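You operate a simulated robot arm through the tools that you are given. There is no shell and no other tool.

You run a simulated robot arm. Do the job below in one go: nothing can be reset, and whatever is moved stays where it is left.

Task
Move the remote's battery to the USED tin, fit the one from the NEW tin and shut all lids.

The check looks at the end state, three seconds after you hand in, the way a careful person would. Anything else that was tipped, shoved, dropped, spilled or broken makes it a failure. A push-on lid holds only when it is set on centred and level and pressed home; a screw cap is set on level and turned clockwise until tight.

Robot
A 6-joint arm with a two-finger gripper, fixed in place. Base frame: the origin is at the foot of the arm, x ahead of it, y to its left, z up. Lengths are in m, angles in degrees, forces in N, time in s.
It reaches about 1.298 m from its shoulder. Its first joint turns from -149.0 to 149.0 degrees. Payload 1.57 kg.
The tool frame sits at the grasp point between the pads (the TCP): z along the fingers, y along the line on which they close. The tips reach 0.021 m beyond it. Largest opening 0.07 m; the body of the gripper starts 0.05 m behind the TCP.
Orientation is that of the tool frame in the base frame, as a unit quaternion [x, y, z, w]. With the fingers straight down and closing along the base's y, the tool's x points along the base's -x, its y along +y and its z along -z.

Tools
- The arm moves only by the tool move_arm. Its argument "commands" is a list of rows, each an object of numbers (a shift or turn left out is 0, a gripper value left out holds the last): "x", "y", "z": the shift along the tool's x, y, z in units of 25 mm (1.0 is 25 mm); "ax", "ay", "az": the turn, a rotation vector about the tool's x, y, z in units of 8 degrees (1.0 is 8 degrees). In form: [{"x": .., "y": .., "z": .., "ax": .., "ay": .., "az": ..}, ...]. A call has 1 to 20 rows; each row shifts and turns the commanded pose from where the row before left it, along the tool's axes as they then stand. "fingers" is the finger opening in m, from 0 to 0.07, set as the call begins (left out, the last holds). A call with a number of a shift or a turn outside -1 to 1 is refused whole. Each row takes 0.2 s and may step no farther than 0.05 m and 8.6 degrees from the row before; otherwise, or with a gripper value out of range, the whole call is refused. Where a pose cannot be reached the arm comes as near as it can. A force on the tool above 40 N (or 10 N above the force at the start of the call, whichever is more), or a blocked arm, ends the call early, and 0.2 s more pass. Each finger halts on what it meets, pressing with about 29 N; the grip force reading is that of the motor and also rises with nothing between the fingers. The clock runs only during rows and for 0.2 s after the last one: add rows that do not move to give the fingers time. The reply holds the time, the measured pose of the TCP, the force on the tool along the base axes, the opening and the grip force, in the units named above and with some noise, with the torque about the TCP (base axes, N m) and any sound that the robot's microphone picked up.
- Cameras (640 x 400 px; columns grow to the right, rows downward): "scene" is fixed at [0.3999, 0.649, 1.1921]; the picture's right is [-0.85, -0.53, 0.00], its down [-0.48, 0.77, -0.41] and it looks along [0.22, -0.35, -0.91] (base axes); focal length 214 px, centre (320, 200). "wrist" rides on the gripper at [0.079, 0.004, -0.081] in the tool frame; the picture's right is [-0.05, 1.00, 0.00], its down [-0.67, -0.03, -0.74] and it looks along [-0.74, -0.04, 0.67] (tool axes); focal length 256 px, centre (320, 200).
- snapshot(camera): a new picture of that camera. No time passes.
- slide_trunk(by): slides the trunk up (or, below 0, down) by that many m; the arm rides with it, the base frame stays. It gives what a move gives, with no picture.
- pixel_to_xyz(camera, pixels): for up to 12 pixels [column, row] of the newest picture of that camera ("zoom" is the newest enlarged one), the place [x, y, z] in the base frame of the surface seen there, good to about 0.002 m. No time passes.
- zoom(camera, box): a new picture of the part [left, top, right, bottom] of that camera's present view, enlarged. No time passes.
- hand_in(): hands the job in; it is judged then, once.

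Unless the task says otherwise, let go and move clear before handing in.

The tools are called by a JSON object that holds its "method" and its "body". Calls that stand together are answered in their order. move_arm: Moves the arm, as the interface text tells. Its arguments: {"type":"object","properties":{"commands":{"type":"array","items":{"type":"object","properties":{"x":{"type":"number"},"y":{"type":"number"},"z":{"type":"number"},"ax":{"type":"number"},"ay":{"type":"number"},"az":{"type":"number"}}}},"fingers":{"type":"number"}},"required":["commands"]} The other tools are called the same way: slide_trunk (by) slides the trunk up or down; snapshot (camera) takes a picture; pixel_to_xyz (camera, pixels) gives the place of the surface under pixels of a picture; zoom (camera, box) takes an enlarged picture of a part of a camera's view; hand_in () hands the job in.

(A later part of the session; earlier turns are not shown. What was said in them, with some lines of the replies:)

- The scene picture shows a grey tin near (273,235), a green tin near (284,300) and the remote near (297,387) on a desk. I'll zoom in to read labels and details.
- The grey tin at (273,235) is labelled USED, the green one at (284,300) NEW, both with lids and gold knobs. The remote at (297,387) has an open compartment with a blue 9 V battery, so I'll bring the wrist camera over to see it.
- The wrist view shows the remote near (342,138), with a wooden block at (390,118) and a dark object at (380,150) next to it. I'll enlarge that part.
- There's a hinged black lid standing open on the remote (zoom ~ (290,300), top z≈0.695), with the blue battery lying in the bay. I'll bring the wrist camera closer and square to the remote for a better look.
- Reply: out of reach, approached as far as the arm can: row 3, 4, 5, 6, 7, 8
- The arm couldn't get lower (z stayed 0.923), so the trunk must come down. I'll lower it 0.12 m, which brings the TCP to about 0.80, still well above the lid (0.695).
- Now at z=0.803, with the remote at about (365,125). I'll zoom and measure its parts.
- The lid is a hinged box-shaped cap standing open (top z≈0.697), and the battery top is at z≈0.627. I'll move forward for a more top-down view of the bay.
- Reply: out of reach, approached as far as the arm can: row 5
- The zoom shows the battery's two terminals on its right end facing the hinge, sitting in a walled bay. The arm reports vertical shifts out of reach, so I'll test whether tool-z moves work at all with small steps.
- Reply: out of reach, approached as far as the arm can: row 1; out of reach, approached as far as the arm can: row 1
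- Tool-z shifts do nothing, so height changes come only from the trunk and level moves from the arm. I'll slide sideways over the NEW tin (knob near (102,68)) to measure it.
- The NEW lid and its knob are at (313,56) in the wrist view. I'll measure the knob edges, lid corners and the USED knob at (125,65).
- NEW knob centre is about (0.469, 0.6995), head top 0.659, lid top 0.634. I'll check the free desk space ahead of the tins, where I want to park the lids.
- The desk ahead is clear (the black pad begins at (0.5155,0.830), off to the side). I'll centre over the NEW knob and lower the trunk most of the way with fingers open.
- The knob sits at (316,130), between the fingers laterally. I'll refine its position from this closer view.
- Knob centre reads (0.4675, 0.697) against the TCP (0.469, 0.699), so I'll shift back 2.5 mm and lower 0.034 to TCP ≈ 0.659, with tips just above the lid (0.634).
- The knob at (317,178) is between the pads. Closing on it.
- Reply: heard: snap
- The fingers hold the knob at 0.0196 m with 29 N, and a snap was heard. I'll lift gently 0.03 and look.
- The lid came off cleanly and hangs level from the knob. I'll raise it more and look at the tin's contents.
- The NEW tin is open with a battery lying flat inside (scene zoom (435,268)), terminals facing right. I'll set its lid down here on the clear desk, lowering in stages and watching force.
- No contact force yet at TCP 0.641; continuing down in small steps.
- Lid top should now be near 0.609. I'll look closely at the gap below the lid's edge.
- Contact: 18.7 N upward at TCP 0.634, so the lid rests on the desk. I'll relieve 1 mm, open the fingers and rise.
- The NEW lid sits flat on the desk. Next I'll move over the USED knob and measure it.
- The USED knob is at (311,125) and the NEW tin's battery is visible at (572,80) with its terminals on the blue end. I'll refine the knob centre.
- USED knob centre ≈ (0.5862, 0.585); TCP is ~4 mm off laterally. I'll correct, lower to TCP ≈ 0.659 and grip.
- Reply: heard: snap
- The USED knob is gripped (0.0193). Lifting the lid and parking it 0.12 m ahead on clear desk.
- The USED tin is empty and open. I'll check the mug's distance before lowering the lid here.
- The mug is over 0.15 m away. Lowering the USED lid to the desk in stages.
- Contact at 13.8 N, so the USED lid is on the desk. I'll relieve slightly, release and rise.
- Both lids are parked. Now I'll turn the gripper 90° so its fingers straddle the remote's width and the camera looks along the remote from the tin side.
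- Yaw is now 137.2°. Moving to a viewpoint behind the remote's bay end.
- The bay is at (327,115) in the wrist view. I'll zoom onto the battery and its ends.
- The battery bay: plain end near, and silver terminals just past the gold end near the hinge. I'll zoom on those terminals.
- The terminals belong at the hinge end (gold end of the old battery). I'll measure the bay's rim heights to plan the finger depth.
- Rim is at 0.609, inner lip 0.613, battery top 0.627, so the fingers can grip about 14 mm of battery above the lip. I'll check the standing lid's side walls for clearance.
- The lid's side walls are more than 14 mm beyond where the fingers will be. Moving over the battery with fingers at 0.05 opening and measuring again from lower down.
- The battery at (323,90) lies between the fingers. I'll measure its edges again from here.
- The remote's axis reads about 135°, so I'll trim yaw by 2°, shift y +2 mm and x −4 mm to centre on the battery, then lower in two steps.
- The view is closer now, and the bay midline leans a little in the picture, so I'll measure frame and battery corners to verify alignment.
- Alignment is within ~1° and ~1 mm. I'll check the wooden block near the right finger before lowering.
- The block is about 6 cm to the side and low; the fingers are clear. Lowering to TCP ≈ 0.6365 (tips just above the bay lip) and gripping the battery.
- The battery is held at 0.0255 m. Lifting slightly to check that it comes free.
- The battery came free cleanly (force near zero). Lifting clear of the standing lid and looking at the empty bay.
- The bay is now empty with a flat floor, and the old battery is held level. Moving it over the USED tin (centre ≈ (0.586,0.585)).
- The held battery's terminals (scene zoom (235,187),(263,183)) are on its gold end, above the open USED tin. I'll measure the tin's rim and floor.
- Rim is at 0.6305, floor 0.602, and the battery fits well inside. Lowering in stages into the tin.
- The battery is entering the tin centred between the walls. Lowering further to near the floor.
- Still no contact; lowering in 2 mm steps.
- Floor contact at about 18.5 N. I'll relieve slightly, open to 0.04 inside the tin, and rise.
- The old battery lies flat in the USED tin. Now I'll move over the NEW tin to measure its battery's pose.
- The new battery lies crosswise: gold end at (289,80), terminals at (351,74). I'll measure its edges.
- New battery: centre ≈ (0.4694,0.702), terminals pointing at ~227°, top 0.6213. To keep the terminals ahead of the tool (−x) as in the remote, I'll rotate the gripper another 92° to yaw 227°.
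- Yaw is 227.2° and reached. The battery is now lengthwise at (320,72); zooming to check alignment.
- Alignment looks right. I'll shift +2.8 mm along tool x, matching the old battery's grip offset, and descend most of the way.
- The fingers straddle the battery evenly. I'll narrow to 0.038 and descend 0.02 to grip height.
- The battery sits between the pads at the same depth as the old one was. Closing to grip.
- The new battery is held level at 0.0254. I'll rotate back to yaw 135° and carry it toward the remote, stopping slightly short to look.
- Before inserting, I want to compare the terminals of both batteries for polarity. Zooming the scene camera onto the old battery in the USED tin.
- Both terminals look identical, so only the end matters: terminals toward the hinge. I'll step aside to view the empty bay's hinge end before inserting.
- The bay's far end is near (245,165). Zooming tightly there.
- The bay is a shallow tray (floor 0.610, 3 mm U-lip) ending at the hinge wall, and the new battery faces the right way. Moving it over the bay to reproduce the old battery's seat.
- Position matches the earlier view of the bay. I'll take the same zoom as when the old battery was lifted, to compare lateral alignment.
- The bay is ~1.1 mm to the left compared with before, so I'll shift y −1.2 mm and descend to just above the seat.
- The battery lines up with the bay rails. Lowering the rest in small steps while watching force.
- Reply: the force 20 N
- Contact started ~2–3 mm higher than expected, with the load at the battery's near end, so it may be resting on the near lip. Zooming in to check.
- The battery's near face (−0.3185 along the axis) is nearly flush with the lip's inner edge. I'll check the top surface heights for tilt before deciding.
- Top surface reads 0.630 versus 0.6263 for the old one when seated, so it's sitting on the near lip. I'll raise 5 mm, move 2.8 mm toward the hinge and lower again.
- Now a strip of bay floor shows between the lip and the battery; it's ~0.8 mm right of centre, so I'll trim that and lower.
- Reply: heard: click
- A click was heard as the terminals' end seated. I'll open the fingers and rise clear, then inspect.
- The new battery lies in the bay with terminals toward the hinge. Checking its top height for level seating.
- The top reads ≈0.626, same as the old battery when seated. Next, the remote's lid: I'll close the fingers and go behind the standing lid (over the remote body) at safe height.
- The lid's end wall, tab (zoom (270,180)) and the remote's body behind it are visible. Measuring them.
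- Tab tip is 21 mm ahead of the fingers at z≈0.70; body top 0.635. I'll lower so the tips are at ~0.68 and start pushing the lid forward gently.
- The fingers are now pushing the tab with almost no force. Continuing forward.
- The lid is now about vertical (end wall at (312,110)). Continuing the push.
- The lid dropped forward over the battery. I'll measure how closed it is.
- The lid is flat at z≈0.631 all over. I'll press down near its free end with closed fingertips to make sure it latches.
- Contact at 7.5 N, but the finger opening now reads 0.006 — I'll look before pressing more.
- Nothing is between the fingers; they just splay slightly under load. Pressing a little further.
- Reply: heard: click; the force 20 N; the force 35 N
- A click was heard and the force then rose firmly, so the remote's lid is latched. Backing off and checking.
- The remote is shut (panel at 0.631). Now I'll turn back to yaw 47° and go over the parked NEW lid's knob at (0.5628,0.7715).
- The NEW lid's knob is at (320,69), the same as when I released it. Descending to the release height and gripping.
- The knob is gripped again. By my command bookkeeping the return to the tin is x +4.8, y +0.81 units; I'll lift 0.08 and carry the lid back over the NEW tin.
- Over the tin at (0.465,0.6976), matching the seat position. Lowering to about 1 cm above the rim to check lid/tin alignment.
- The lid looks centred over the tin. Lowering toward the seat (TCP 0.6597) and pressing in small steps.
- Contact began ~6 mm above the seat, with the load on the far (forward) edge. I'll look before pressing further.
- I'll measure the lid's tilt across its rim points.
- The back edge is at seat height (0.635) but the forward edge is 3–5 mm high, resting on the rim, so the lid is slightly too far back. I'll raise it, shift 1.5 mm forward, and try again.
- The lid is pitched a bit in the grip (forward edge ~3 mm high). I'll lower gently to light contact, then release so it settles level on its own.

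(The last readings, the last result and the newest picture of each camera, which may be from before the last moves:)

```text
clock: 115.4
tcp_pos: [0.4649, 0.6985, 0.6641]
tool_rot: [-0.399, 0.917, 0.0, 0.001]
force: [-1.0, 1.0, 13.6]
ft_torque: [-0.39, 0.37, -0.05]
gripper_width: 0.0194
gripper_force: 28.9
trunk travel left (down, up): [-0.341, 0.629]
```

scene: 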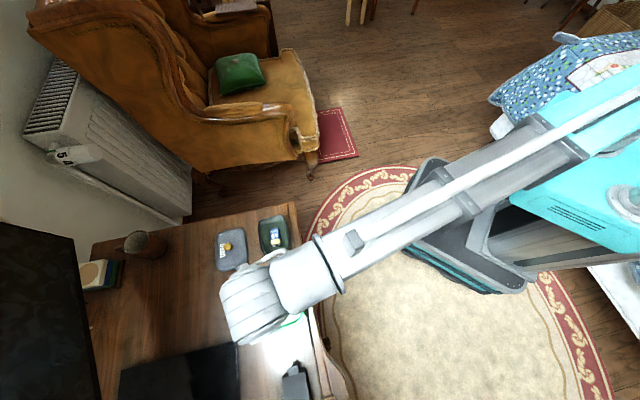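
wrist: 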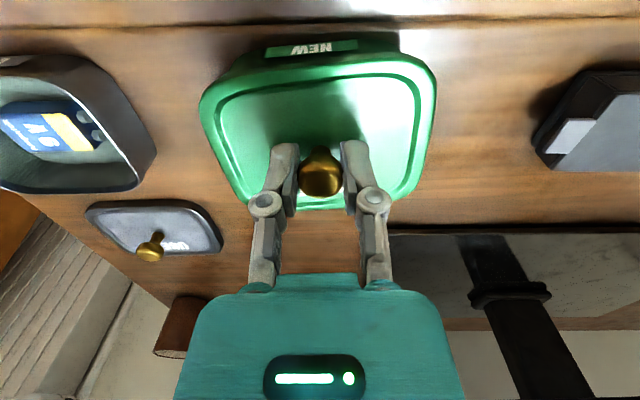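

Now the load is on the back edge, so the correct spot lies between; this press also re-levels the lid. Checking its tilt.

{"method": "snapshot", "body": {"camera": "wrist"}}

{"method": "pixel_to_xyz", "body": {"camera": "wrist", "pixels": [[240, 78], [310, 70], [400, 64], [222, 110], [425, 95], [235, 150], [412, 150], [245, 180], [405, 180], [325, 204]]}}

```text
taken
```

wrist: 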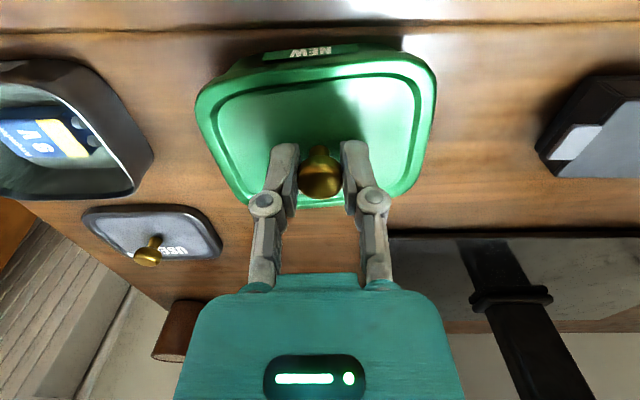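

```text
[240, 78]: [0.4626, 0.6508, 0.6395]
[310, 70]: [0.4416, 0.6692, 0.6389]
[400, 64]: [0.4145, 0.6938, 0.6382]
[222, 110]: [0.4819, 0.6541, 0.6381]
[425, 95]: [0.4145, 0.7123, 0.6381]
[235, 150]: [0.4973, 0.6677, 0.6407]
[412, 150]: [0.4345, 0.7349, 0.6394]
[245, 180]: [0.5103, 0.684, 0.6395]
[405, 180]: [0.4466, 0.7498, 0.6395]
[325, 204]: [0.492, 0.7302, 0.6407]
```

The lid is now nearly level (0.639 all round), sitting on the rim. I'll raise 3 mm, shift 0.75 mm back, and lower again.

{"method": "slide_trunk", "body": {"by": 0.006}}

{"method": "move_arm", "body": {"commands": [{"x": 0.03}, {}]}}

{"method": "slide_trunk", "body": {"by": -0.004}}

{"method": "slide_trunk", "body": {"by": -0.002}}

```text
clock: 116.0
tcp_pos: [0.4664, 0.6987, 0.6684]
tool_rot: [-0.399, 0.917, 0.0, 0.001]
force: [0.4, 0.0, 0.1]
ft_torque: [-0.03, 0.01, 0.02]
gripper_width: 0.0187
gripper_force: 28.9
trunk travel left (down, up): [-0.347, 0.623]
```

```text
clock: 116.6
tcp_pos: [0.4667, 0.6984, 0.6691]
tool_rot: [-0.399, 0.917, 0.001, 0.001]
force: [-0.1, -0.7, -0.9]
ft_torque: [0.02, -0.03, 0.01]
gripper_width: 0.0195
gripper_force: 28.8
trunk travel left (down, up): [-0.347, 0.623]
```

```text
clock: 117.1
tcp_pos: [0.4658, 0.6979, 0.6655]
tool_rot: [-0.398, 0.917, 0.0, 0.0]
force: [-0.1, -0.6, 0.7]
ft_torque: [-0.01, -0.02, -0.01]
gripper_width: 0.0196
gripper_force: 29.5
trunk travel left (down, up): [-0.343, 0.627]
```

```text
clock: 117.6
tcp_pos: [0.465, 0.697, 0.6638]
tool_rot: [-0.399, 0.917, 0.001, 0.0]
force: [1.0, -1.9, 4.7]
ft_torque: [0.18, 0.01, -0.07]
gripper_width: 0.0191
gripper_force: 28.5
trunk travel left (down, up): [-0.341, 0.629]
```

Mostly clear now: only light contact (4.7 N) at the forward-right corner. I'll nudge 0.5 mm right and 0.3 mm forward and press on.

{"method": "slide_trunk", "body": {"by": 0.002}}

{"method": "move_arm", "body": {"commands": [{"x": -0.012, "y": 0.02}, {}]}}

{"method": "slide_trunk", "body": {"by": -0.002}}

{"method": "slide_trunk", "body": {"by": -0.0015}}

```text
clock: 118.1
tcp_pos: [0.4664, 0.6985, 0.665]
tool_rot: [-0.399, 0.917, 0.001, 0.001]
force: [0.8, 0.2, -0.1]
ft_torque: [-0.01, -0.01, 0.0]
gripper_width: 0.0195
gripper_force: 29.2
trunk travel left (down, up): [-0.343, 0.627]
```

```text
clock: 118.7
tcp_pos: [0.4663, 0.6984, 0.6644]
tool_rot: [-0.399, 0.917, 0.0, 0.001]
force: [0.5, -0.2, -0.5]
ft_torque: [0.0, -0.02, -0.01]
gripper_width: 0.0197
gripper_force: 29.2
trunk travel left (down, up): [-0.343, 0.627]
```

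```text
clock: 119.2
tcp_pos: [0.4653, 0.6986, 0.6629]
tool_rot: [-0.398, 0.917, 0.001, 0.0]
force: [-0.5, 0.5, 1.9]
ft_torque: [0.0, -0.01, -0.01]
gripper_width: 0.0196
gripper_force: 29.5
trunk travel left (down, up): [-0.341, 0.629]
```

```text
clock: 119.8
tcp_pos: [0.4637, 0.6985, 0.6616]
tool_rot: [-0.399, 0.917, 0.0, 0.001]
force: [-1.0, 1.6, 0.5]
ft_torque: [0.04, -0.06, -0.01]
gripper_width: 0.0192
gripper_force: 28.9
trunk travel left (down, up): [-0.339, 0.631]
```

The lid is sliding down over the tin with almost no force. Continuing to the seat.

{"method": "slide_trunk", "body": {"by": -0.0015}}

{"method": "slide_trunk", "body": {"by": -0.001}}

{"method": "slide_trunk", "body": {"by": -0.001}}

```text
clock: 120.3
tcp_pos: [0.4651, 0.6979, 0.6592]
tool_rot: [-0.399, 0.917, 0.001, 0.001]
force: [-0.3, 0.7, -0.3]
ft_torque: [0.02, -0.04, -0.02]
gripper_width: 0.0196
gripper_force: 29.4
trunk travel left (down, up): [-0.338, 0.632]
```

```text
clock: 120.8
tcp_pos: [0.4661, 0.6977, 0.6589]
tool_rot: [-0.399, 0.917, 0.001, 0.0]
force: [1.1, -1.2, 4.5]
ft_torque: [-0.01, 0.14, -0.03]
gripper_width: 0.0195
gripper_force: 28.9
trunk travel left (down, up): [-0.337, 0.633]
```

```text
clock: 121.3
tcp_pos: [0.466, 0.6988, 0.6578]
tool_rot: [-0.398, 0.917, 0.0, 0.003]
force: [5.7, -2.4, 8.2]
ft_torque: [-0.1, 0.17, 0.09]
gripper_width: 0.0195
gripper_force: 28.9
trunk travel left (down, up): [-0.336, 0.634]
heard: snap
```

A snap was heard at the seat height. I'll release the knob, and check that the lid is level and at 0.634.

{"method": "move_arm", "body": {"commands": [{}, {}, {}, {}], "fingers": 0.06}}

{"method": "snapshot", "body": {"camera": "wrist"}}

{"method": "pixel_to_xyz", "body": {"camera": "wrist", "pixels": [[240, 80], [310, 73], [400, 68], [222, 112], [425, 98], [280, 120], [370, 120], [300, 200], [360, 195], [325, 205]]}}

```text
clock: 122.3
tcp_pos: [0.4652, 0.6988, 0.6586]
tool_rot: [-0.398, 0.917, -0.001, 0.001]
force: [0.2, -0.4, -0.2]
ft_torque: [-0.01, -0.01, 0.02]
gripper_width: 0.0596
gripper_force: 0.1
trunk travel left (down, up): [-0.336, 0.634]
```

```text
taken
```

wrist: 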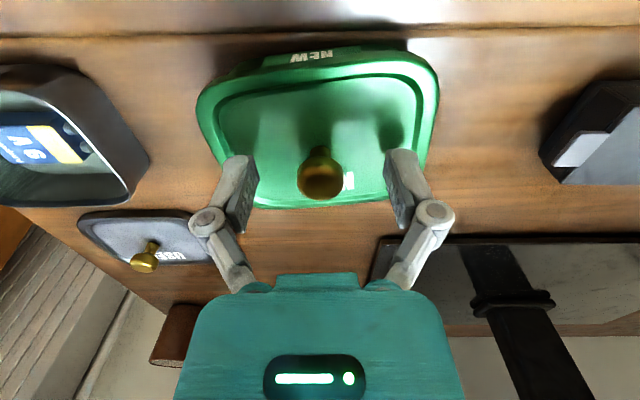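

```text
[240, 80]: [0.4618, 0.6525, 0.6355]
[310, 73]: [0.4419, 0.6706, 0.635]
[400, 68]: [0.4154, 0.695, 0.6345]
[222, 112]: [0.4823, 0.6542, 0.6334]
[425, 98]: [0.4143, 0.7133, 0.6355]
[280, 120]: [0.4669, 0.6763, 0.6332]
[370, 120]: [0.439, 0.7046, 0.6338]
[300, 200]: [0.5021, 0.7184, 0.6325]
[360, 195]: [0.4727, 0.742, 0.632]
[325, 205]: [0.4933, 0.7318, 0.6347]
```

The lid is level at ≈0.634 all round, as originally. For certainty I'll press its top with the fingertips straddling the knob.

{"method": "move_arm", "body": {"commands": [{}, {}], "fingers": 0.04}}

{"method": "slide_trunk", "body": {"by": -0.004}}

{"method": "slide_trunk", "body": {"by": -0.0015}}

{"method": "slide_trunk", "body": {"by": -0.0015}}

```text
clock: 122.9
tcp_pos: [0.4651, 0.6988, 0.6585]
tool_rot: [-0.399, 0.917, 0.0, 0.0]
force: [-0.1, -0.5, 0.1]
ft_torque: [-0.01, -0.02, -0.03]
gripper_width: 0.0399
gripper_force: 0.1
trunk travel left (down, up): [-0.336, 0.634]
```

```text
clock: 123.4
tcp_pos: [0.465, 0.6994, 0.6541]
tool_rot: [-0.399, 0.917, 0.0, 0.001]
force: [0.5, -0.3, 0.0]
ft_torque: [0.02, 0.01, 0.02]
gripper_width: 0.0403
gripper_force: 0.0
trunk travel left (down, up): [-0.332, 0.638]
```

```text
clock: 123.9
tcp_pos: [0.4647, 0.6989, 0.6536]
tool_rot: [-0.399, 0.917, 0.0, 0.002]
force: [1.3, 1.3, 10.6]
ft_torque: [0.05, -0.02, -0.02]
gripper_width: 0.041
gripper_force: 4.9
trunk travel left (down, up): [-0.33, 0.64]
```

```text
clock: 124.4
tcp_pos: [0.466, 0.6981, 0.6531]
tool_rot: [-0.399, 0.917, 0.001, 0.002]
force: [3.2, 4.7, 21.9]
ft_torque: [0.14, 0.01, -0.02]
gripper_width: 0.04
gripper_force: 0.3
trunk travel left (down, up): [-0.329, 0.641]
```

Firm at 22 N with no travel, so the NEW lid is home. Rising and moving to the parked USED lid.

{"method": "slide_trunk", "body": {"by": 0.105}}

{"method": "move_arm", "body": {"commands": [{"x": -0.58975, "y": -0.822}, {"x": -0.58975, "y": -0.822}, {"x": -0.58975, "y": -0.822}, {"x": -0.58975, "y": -0.822}, {"x": -0.58975, "y": -0.822}, {"x": -0.58975, "y": -0.822}, {"x": -0.58975, "y": -0.822}, {"x": -0.58975, "y": -0.822}, {}], "fingers": 0.06}}

{"method": "snapshot", "body": {"camera": "wrist"}}

{"method": "zoom", "body": {"camera": "scene", "box": [200, 200, 340, 340]}}

```text
clock: 125.8
tcp_pos: [0.4657, 0.6984, 0.7555]
tool_rot: [-0.398, 0.917, 0.0, 0.001]
force: [-0.7, 0.0, -0.3]
ft_torque: [0.03, 0.03, 0.01]
gripper_width: 0.0401
gripper_force: 0.1
trunk travel left (down, up): [-0.434, 0.536]
```

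```text
clock: 127.8
tcp_pos: [0.6659, 0.6731, 0.7561]
tool_rot: [-0.399, 0.917, 0.001, 0.001]
force: [-0.2, 0.2, -0.7]
ft_torque: [-0.02, 0.0, 0.01]
gripper_width: 0.0598
gripper_force: 0.0
trunk travel left (down, up): [-0.434, 0.536]
```

```text
taken
```

wrist: 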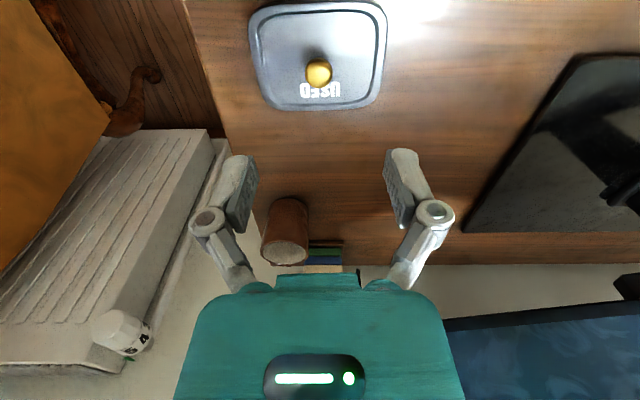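

```text
2.86 times, centred on (270, 270) of scene
```

zoom: 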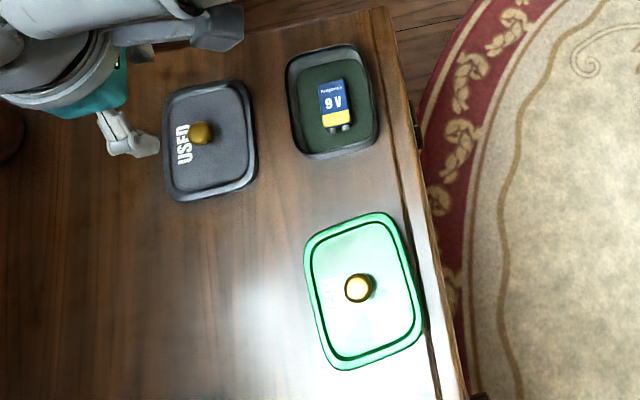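

The NEW lid is on squarely. The USED knob is at (318,73), ~2 mm forward of my TCP; I'll trim and descend for a closer check.

{"method": "move_arm", "body": {"commands": [{"x": -0.09, "y": -0.04}, {}]}}

{"method": "slide_trunk", "body": {"by": -0.085}}

{"method": "snapshot", "body": {"camera": "wrist"}}

{"method": "zoom", "body": {"camera": "wrist", "box": [240, 70, 400, 170]}}

```text
clock: 128.4
tcp_pos: [0.6671, 0.6738, 0.7556]
tool_rot: [-0.399, 0.917, 0.0, 0.001]
force: [-0.6, -0.5, 0.1]
ft_torque: [0.02, 0.0, 0.0]
gripper_width: 0.0598
gripper_force: 0.0
trunk travel left (down, up): [-0.434, 0.536]
```

```text
clock: 129.6
tcp_pos: [0.6683, 0.6738, 0.6725]
tool_rot: [-0.399, 0.917, 0.001, 0.001]
force: [0.5, 1.1, 0.2]
ft_torque: [-0.03, 0.01, -0.01]
gripper_width: 0.06
gripper_force: 0.0
trunk travel left (down, up): [-0.349, 0.621]
```

```text
taken
```

wrist: 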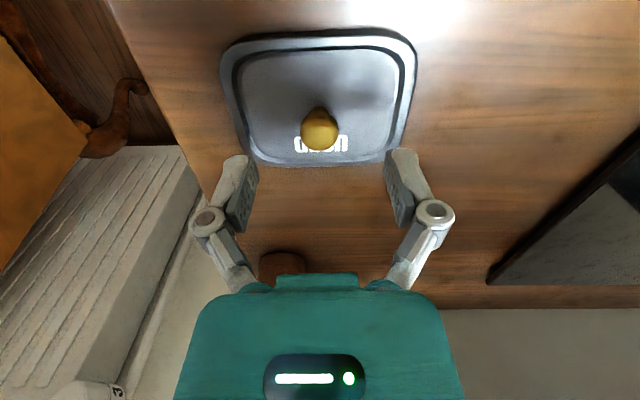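

```text
4.00 times, centred on (320, 120) of wrist
```

zoom: 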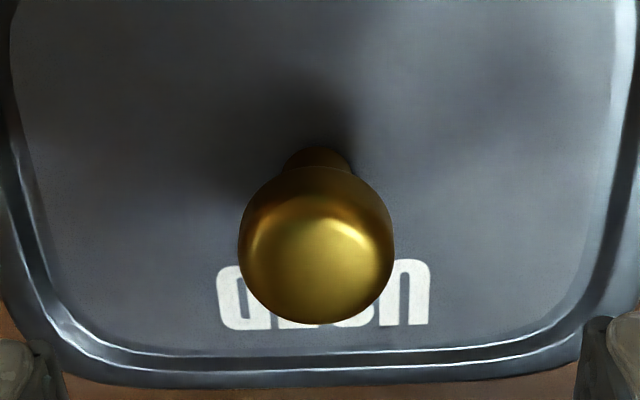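

Knob centred at col 319. Descending to grip height and closing.

{"method": "slide_trunk", "body": {"by": -0.036}}

{"method": "move_arm", "body": {"commands": [{}, {}, {}, {}, {}], "fingers": 0.0}}

{"method": "slide_trunk", "body": {"by": 0.08}}

{"method": "snapshot", "body": {"camera": "wrist"}}

{"method": "pixel_to_xyz", "body": {"camera": "wrist", "pixels": [[240, 80], [310, 73], [400, 68], [222, 112], [425, 98], [280, 120], [370, 120], [245, 180], [402, 180]]}}

```text
clock: 130.4
tcp_pos: [0.667, 0.6743, 0.6349]
tool_rot: [-0.399, 0.917, 0.001, 0.001]
force: [-0.1, -1.0, -0.1]
ft_torque: [0.0, 0.02, 0.0]
gripper_width: 0.0599
gripper_force: 0.1
trunk travel left (down, up): [-0.313, 0.657]
```

```text
clock: 131.6
tcp_pos: [0.6674, 0.6741, 0.6351]
tool_rot: [-0.399, 0.917, 0.0, 0.0]
force: [-0.1, 0.6, 3.5]
ft_torque: [0.01, 0.0, -0.02]
gripper_width: 0.0193
gripper_force: 28.9
trunk travel left (down, up): [-0.313, 0.657]
```

```text
clock: 132.8
tcp_pos: [0.6666, 0.6736, 0.7152]
tool_rot: [-0.399, 0.917, 0.001, 0.001]
force: [-1.0, -0.3, -0.4]
ft_torque: [-0.01, 0.01, -0.02]
gripper_width: 0.0191
gripper_force: 28.6
trunk travel left (down, up): [-0.393, 0.577]
```

```text
taken
```

wrist: 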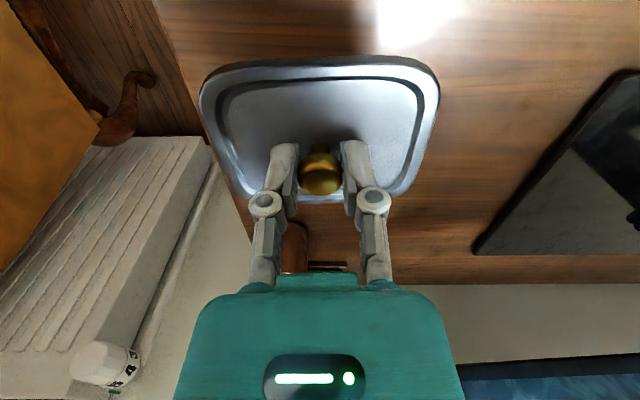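

```text
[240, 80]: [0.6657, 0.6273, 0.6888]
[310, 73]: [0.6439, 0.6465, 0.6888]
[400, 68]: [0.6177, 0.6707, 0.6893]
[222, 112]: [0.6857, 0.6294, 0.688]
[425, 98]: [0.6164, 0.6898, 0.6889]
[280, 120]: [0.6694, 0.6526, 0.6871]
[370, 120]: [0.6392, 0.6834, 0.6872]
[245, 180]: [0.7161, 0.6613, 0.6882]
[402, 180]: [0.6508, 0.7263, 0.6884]
```

The USED lid hangs level. Carrying it back over the USED tin (seat ≈ (0.586,0.5845)).

{"method": "move_arm", "body": {"commands": [{"x": 0.8}, {"x": 0.8}, {"x": 0.8}, {"x": 0.8}, {"x": 0.8}, {"x": 0.82, "y": -0.03}, {}, {}]}}

{"method": "move_arm", "body": {"commands": [{}]}}

{"method": "move_arm", "body": {"commands": [{}]}}

{"method": "slide_trunk", "body": {"by": -0.038}}

{"method": "snapshot", "body": {"camera": "wrist"}}

{"method": "zoom", "body": {"camera": "wrist", "box": [180, 20, 460, 215]}}

```text
clock: 134.6
tcp_pos: [0.5855, 0.5832, 0.7146]
tool_rot: [-0.398, 0.917, -0.001, 0.0]
force: [0.3, 0.2, -1.1]
ft_torque: [0.0, 0.03, 0.01]
gripper_width: 0.0193
gripper_force: 29.0
trunk travel left (down, up): [-0.393, 0.577]
```

```text
clock: 135.0
tcp_pos: [0.5863, 0.5834, 0.7157]
tool_rot: [-0.399, 0.917, 0.0, 0.0]
force: [-0.4, -0.3, -0.2]
ft_torque: [-0.02, 0.0, -0.01]
gripper_width: 0.0191
gripper_force: 29.2
trunk travel left (down, up): [-0.393, 0.577]
```

```text
clock: 135.4
tcp_pos: [0.5853, 0.5835, 0.716]
tool_rot: [-0.398, 0.917, 0.001, 0.001]
force: [-0.2, 0.0, 0.2]
ft_torque: [0.02, -0.01, -0.04]
gripper_width: 0.0192
gripper_force: 28.5
trunk travel left (down, up): [-0.393, 0.577]
```

```text
clock: 136.2
tcp_pos: [0.585, 0.584, 0.6775]
tool_rot: [-0.399, 0.917, 0.001, 0.001]
force: [-0.8, 0.8, -0.6]
ft_torque: [0.04, 0.01, -0.01]
gripper_width: 0.0193
gripper_force: 28.7
trunk travel left (down, up): [-0.355, 0.615]
```

```text
taken
```

wrist: 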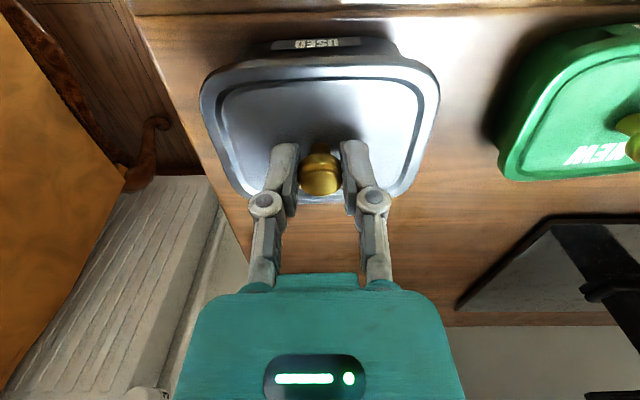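

```text
2.05 times, centred on (320, 118) of wrist
```

zoom: 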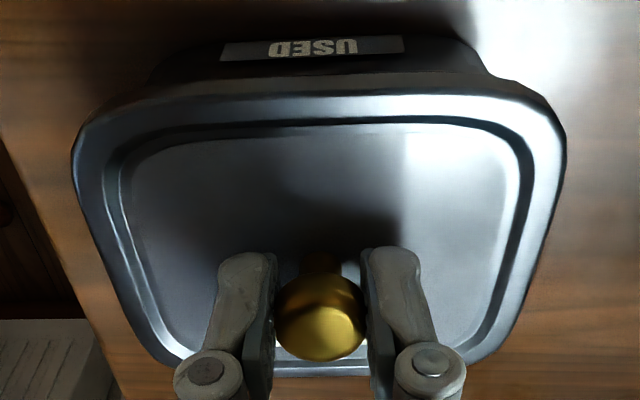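

Readings put me ~1 mm short of the seat position, so I'll shift 1 mm forward, then lower to the rim.

{"method": "move_arm", "body": {"commands": [{"x": -0.04, "y": 0.012}, {}]}}

{"method": "slide_trunk", "body": {"by": -0.01}}

{"method": "slide_trunk", "body": {"by": -0.002}}

{"method": "slide_trunk", "body": {"by": -0.001}}

```text
clock: 136.8
tcp_pos: [0.5861, 0.5851, 0.6766]
tool_rot: [-0.398, 0.917, 0.0, 0.002]
force: [0.0, -0.7, -0.3]
ft_torque: [-0.03, 0.0, 0.02]
gripper_width: 0.0194
gripper_force: 29.2
trunk travel left (down, up): [-0.355, 0.615]
```

```text
clock: 137.4
tcp_pos: [0.5862, 0.5849, 0.6658]
tool_rot: [-0.399, 0.917, 0.0, 0.0]
force: [-0.1, -0.2, 0.3]
ft_torque: [-0.01, -0.02, 0.0]
gripper_width: 0.0192
gripper_force: 29.0
trunk travel left (down, up): [-0.345, 0.625]
```

```text
clock: 137.9
tcp_pos: [0.5868, 0.5842, 0.6652]
tool_rot: [-0.399, 0.917, 0.0, 0.0]
force: [0.4, 0.0, -0.3]
ft_torque: [-0.01, -0.01, 0.0]
gripper_width: 0.0192
gripper_force: 28.8
trunk travel left (down, up): [-0.343, 0.627]
```

```text
clock: 138.4
tcp_pos: [0.5866, 0.5847, 0.6634]
tool_rot: [-0.398, 0.917, -0.001, 0.001]
force: [0.4, -0.1, -0.8]
ft_torque: [0.0, -0.02, 0.03]
gripper_width: 0.019
gripper_force: 29.4
trunk travel left (down, up): [-0.342, 0.628]
```

No contact yet; continuing in 1 mm steps.

{"method": "slide_trunk", "body": {"by": -0.0015}}

{"method": "slide_trunk", "body": {"by": -0.001}}

{"method": "slide_trunk", "body": {"by": -0.001}}

```text
clock: 138.9
tcp_pos: [0.5868, 0.5847, 0.6609]
tool_rot: [-0.399, 0.917, 0.0, 0.001]
force: [0.0, 0.9, -0.3]
ft_torque: [-0.02, 0.02, 0.03]
gripper_width: 0.0193
gripper_force: 28.8
trunk travel left (down, up): [-0.34, 0.63]
```

```text
clock: 139.4
tcp_pos: [0.5859, 0.5855, 0.661]
tool_rot: [-0.399, 0.917, 0.001, 0.0]
force: [1.1, 0.1, -0.7]
ft_torque: [-0.02, -0.04, 0.01]
gripper_width: 0.0191
gripper_force: 29.0
trunk travel left (down, up): [-0.339, 0.631]
```

```text
clock: 139.9
tcp_pos: [0.5866, 0.5852, 0.6605]
tool_rot: [-0.399, 0.917, 0.0, 0.001]
force: [0.1, -0.2, -0.5]
ft_torque: [0.01, 0.02, -0.02]
gripper_width: 0.0195
gripper_force: 29.5
trunk travel left (down, up): [-0.338, 0.632]
```

The lid is dropping over the tin with no resistance. Continuing to the seat.

{"method": "slide_trunk", "body": {"by": -0.001}}

{"method": "slide_trunk", "body": {"by": -0.001}}

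{"method": "slide_trunk", "body": {"by": -0.001}}

```text
clock: 140.5
tcp_pos: [0.5857, 0.584, 0.6605]
tool_rot: [-0.399, 0.917, 0.001, 0.001]
force: [0.5, -1.1, 6.8]
ft_torque: [0.01, 0.0, 0.0]
gripper_width: 0.0192
gripper_force: 28.9
trunk travel left (down, up): [-0.337, 0.633]
```

```text
clock: 141.0
tcp_pos: [0.5864, 0.5845, 0.6599]
tool_rot: [-0.398, 0.917, 0.0, 0.001]
force: [3.0, 1.0, 20.6]
ft_torque: [0.04, -0.04, -0.03]
gripper_width: 0.0195
gripper_force: 29.1
trunk travel left (down, up): [-0.336, 0.634]
```

```text
clock: 141.5
tcp_pos: [0.5851, 0.5843, 0.66]
tool_rot: [-0.399, 0.917, 0.001, 0.001]
force: [5.7, 3.6, 32.9]
ft_torque: [0.1, -0.13, 0.03]
gripper_width: 0.0196
gripper_force: 28.8
trunk travel left (down, up): [-0.335, 0.635]
```

33 N with balanced torque but no snap yet. I'll check the lid's height and level.

{"method": "snapshot", "body": {"camera": "wrist"}}

{"method": "pixel_to_xyz", "body": {"camera": "wrist", "pixels": [[240, 80], [310, 73], [400, 68], [222, 112], [425, 98], [280, 120], [370, 120], [245, 180], [402, 180], [325, 203]]}}

{"method": "zoom", "body": {"camera": "wrist", "box": [180, 20, 460, 215]}}

```text
taken
```

wrist: 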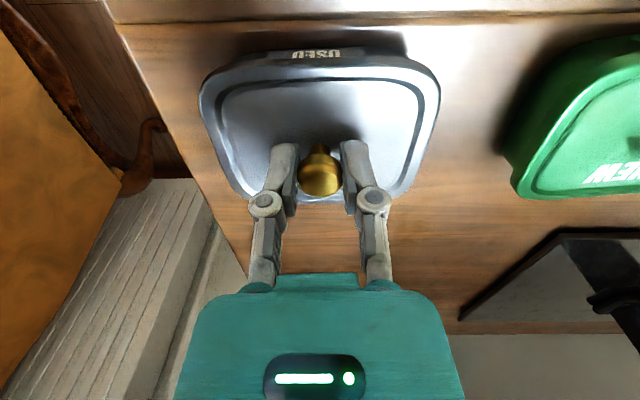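

```text
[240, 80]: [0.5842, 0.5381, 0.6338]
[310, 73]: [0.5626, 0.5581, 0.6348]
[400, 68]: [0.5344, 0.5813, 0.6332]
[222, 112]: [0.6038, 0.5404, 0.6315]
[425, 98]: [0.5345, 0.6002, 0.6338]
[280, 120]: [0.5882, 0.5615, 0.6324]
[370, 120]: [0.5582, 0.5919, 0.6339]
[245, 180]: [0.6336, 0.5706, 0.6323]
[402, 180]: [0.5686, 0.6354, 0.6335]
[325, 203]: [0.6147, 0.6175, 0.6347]
```

```text
2.05 times, centred on (320, 118) of wrist
```

zoom: 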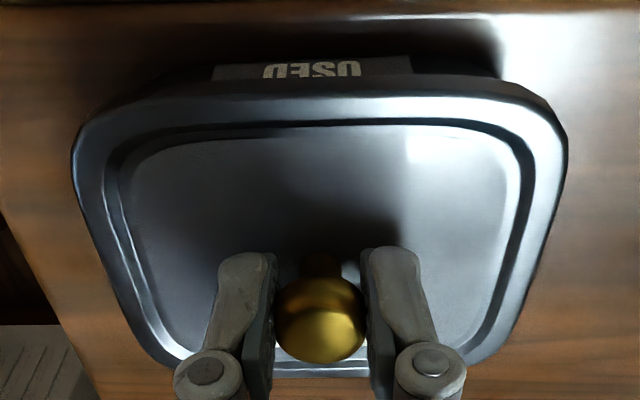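

The lid is level at seat height (≈0.634), but no snap yet. I'll release and press its top with the fingertips straddling the knob.

{"method": "slide_trunk", "body": {"by": 0.002}}

{"method": "move_arm", "body": {"commands": [{}, {}, {}], "fingers": 0.04}}

{"method": "slide_trunk", "body": {"by": -0.005}}

{"method": "slide_trunk", "body": {"by": -0.0015}}

{"method": "slide_trunk", "body": {"by": -0.0015}}

```text
clock: 142.0
tcp_pos: [0.5867, 0.5847, 0.6595]
tool_rot: [-0.398, 0.917, 0.001, 0.0]
force: [2.9, 2.0, 6.7]
ft_torque: [0.13, -0.13, -0.04]
gripper_width: 0.0191
gripper_force: 28.9
trunk travel left (down, up): [-0.337, 0.633]
```

```text
clock: 142.8
tcp_pos: [0.5864, 0.5853, 0.6587]
tool_rot: [-0.399, 0.917, 0.0, 0.001]
force: [0.5, -0.3, 0.1]
ft_torque: [0.04, 0.01, -0.03]
gripper_width: 0.0398
gripper_force: 0.0
trunk travel left (down, up): [-0.337, 0.633]
heard: snap
```

```text
clock: 143.3
tcp_pos: [0.585, 0.5837, 0.6546]
tool_rot: [-0.399, 0.917, 0.001, 0.001]
force: [-0.7, -0.8, -0.9]
ft_torque: [0.0, -0.01, -0.02]
gripper_width: 0.0399
gripper_force: 0.1
trunk travel left (down, up): [-0.332, 0.638]
```

```text
clock: 143.8
tcp_pos: [0.5848, 0.585, 0.6528]
tool_rot: [-0.399, 0.917, 0.001, 0.001]
force: [0.5, 0.6, 2.0]
ft_torque: [-0.01, 0.0, 0.03]
gripper_width: 0.0399
gripper_force: 0.0
trunk travel left (down, up): [-0.331, 0.639]
```

```text
clock: 144.4
tcp_pos: [0.5863, 0.5846, 0.6528]
tool_rot: [-0.399, 0.917, 0.001, 0.001]
force: [3.0, 4.2, 18.2]
ft_torque: [0.08, -0.04, 0.01]
gripper_width: 0.0412
gripper_force: 9.1
trunk travel left (down, up): [-0.329, 0.641]
```

A snap was heard on release, so the USED lid latched. One more firm press, then rise and inspect everything.

{"method": "slide_trunk", "body": {"by": -0.001}}

{"method": "slide_trunk", "body": {"by": 0.15}}

{"method": "snapshot", "body": {"camera": "wrist"}}

{"method": "pixel_to_xyz", "body": {"camera": "wrist", "pixels": [[270, 20], [360, 15], [275, 75], [355, 75], [310, 30], [320, 80], [440, 20], [500, 20], [440, 70], [490, 70]]}}

```text
clock: 144.9
tcp_pos: [0.5859, 0.5841, 0.6526]
tool_rot: [-0.399, 0.917, 0.001, 0.001]
force: [4.9, 5.1, 21.8]
ft_torque: [0.08, -0.07, -0.02]
gripper_width: 0.041
gripper_force: 1.0
trunk travel left (down, up): [-0.328, 0.642]
```

```text
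clock: 146.6
tcp_pos: [0.5866, 0.5857, 0.8006]
tool_rot: [-0.399, 0.917, 0.0, 0.001]
force: [0.2, -0.6, -0.3]
ft_torque: [-0.04, -0.01, -0.01]
gripper_width: 0.0399
gripper_force: 0.1
trunk travel left (down, up): [-0.478, 0.492]
```

```text
taken
```

wrist: 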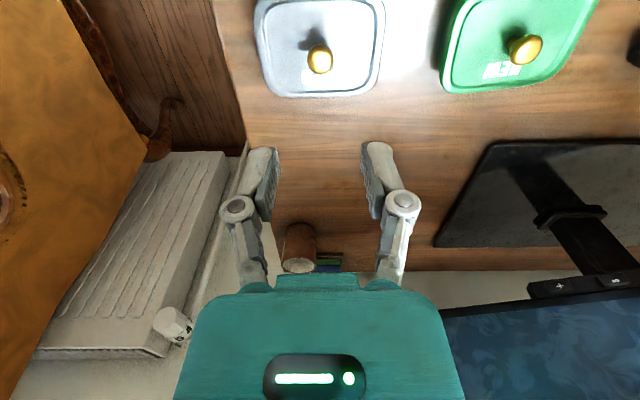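

```text
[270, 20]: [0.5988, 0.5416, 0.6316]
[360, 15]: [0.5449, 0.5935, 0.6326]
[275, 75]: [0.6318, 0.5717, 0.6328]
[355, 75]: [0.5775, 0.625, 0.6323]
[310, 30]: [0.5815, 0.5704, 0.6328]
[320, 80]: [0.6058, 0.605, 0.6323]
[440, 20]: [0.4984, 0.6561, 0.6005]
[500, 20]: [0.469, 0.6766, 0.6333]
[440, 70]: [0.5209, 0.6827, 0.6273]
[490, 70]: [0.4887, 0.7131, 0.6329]
```

Both tin lids are level at ≈0.632. I'll back the arm away toward the robot and take a final look with the scene camera.

{"method": "move_arm", "body": {"commands": [{"x": 0.9}, {"x": 0.9}, {"x": 0.9}, {"x": 0.9}, {"x": 0.9}, {"x": 0.9}, {"x": 0.9}, {}]}}

{"method": "slide_trunk", "body": {"by": 0.1}}

{"method": "snapshot", "body": {"camera": "scene"}}

{"method": "zoom", "body": {"camera": "scene", "box": [230, 200, 330, 340]}}

{"method": "zoom", "body": {"camera": "scene", "box": [250, 340, 350, 400]}}

```text
clock: 148.4
tcp_pos: [0.4777, 0.4689, 0.8008]
tool_rot: [-0.399, 0.917, 0.001, 0.001]
force: [0.2, 0.7, 0.3]
ft_torque: [-0.03, -0.03, -0.01]
gripper_width: 0.0401
gripper_force: 0.2
trunk travel left (down, up): [-0.478, 0.492]
```

```text
clock: 149.8
tcp_pos: [0.4781, 0.4685, 0.901]
tool_rot: [-0.4, 0.917, 0.0, 0.002]
force: [0.2, 0.6, 0.9]
ft_torque: [0.04, 0.05, -0.02]
gripper_width: 0.0399
gripper_force: 0.1
trunk travel left (down, up): [-0.578, 0.392]
```

```text
taken
```

scene: 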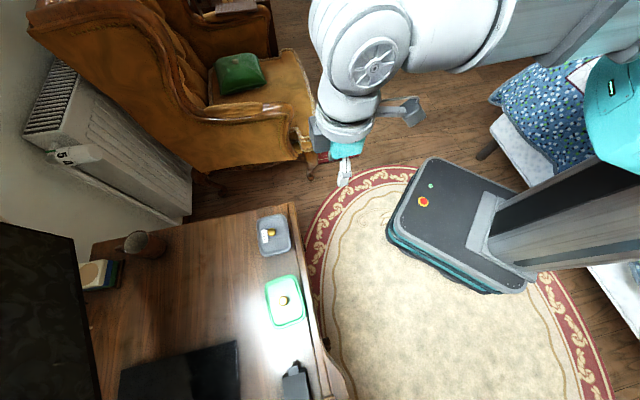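

```text
2.86 times, centred on (280, 270) of scene
```

zoom: 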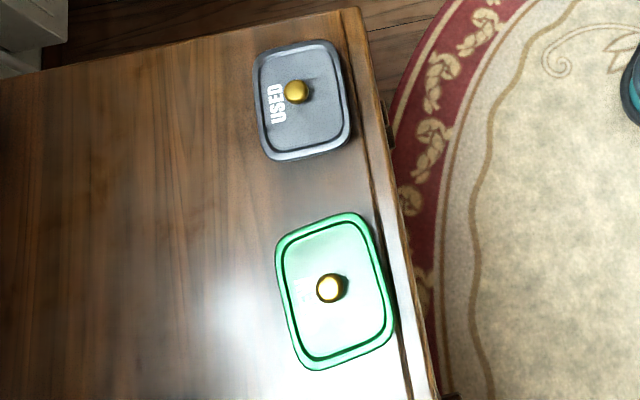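

```text
6.40 times, centred on (300, 370) of scene
```

zoom: 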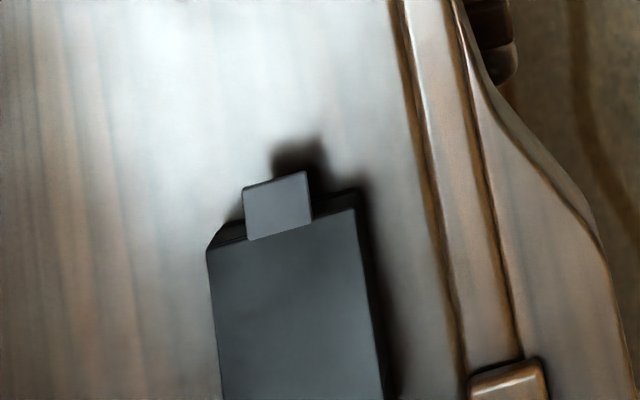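

The scene shows all three lids closed and nothing disturbed. One last close zoom on each tin lid for level and seating.

{"method": "zoom", "body": {"camera": "scene", "box": [250, 208, 300, 262]}}

{"method": "zoom", "body": {"camera": "scene", "box": [258, 268, 312, 334]}}

{"method": "pixel_to_xyz", "body": {"camera": "scene", "pixels": [[262, 222], [283, 217], [265, 250], [288, 245], [271, 286], [295, 279], [276, 320], [300, 313]]}}

```text
7.41 times, centred on (275, 235) of scene
```

zoom: 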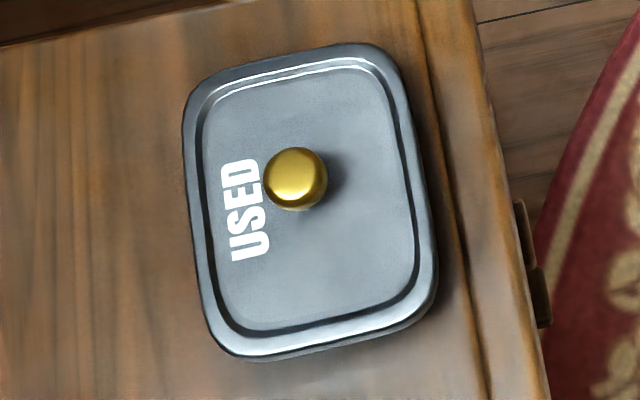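

```text
6.06 times, centred on (285, 301) of scene
```

zoom: 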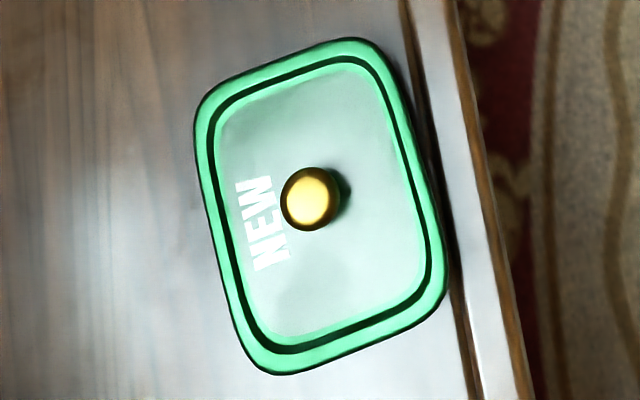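

```text
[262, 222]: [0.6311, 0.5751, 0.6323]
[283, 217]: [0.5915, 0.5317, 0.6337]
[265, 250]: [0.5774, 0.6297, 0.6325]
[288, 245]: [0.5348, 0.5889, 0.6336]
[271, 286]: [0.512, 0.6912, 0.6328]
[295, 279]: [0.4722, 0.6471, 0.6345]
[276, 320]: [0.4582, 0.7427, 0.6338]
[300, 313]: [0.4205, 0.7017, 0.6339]
```

Both tin lids are level (corners 0.632–0.6345, the same as at the start) and centred. The remote is shut over the new battery and the arm is clear. Handing in.

{"method": "hand_in", "body": {}}

```text
The job is handed in.
```

The remote's old battery is now in the USED tin, and the battery from the NEW tin is fitted in the remote. All three lids are shut, and I've handed the job in.

- **Old battery:** it lies flat inside the USED tin.
- **New battery:** it clicked in with its terminals toward the hinge, as the old one had. The printed label faces the other way, because the terminals are at the opposite end of it. I first set it down about 3 mm high on the bay's near lip, so I lifted it and reseated it. Its top is now at the same height as the old battery's was.
- **Remote lid:** it swung closed and clicked when I pressed it.
- **Tin lids:** the NEW lid needed a few small position corrections before it went on. It snapped when I pressed it down, and the USED lid snapped as I let go of the knob. Both are level, within about 2 mm of their starting height.

The final pictures showed nothing else moved or tipped. I let go and moved the arm clear before handing in.
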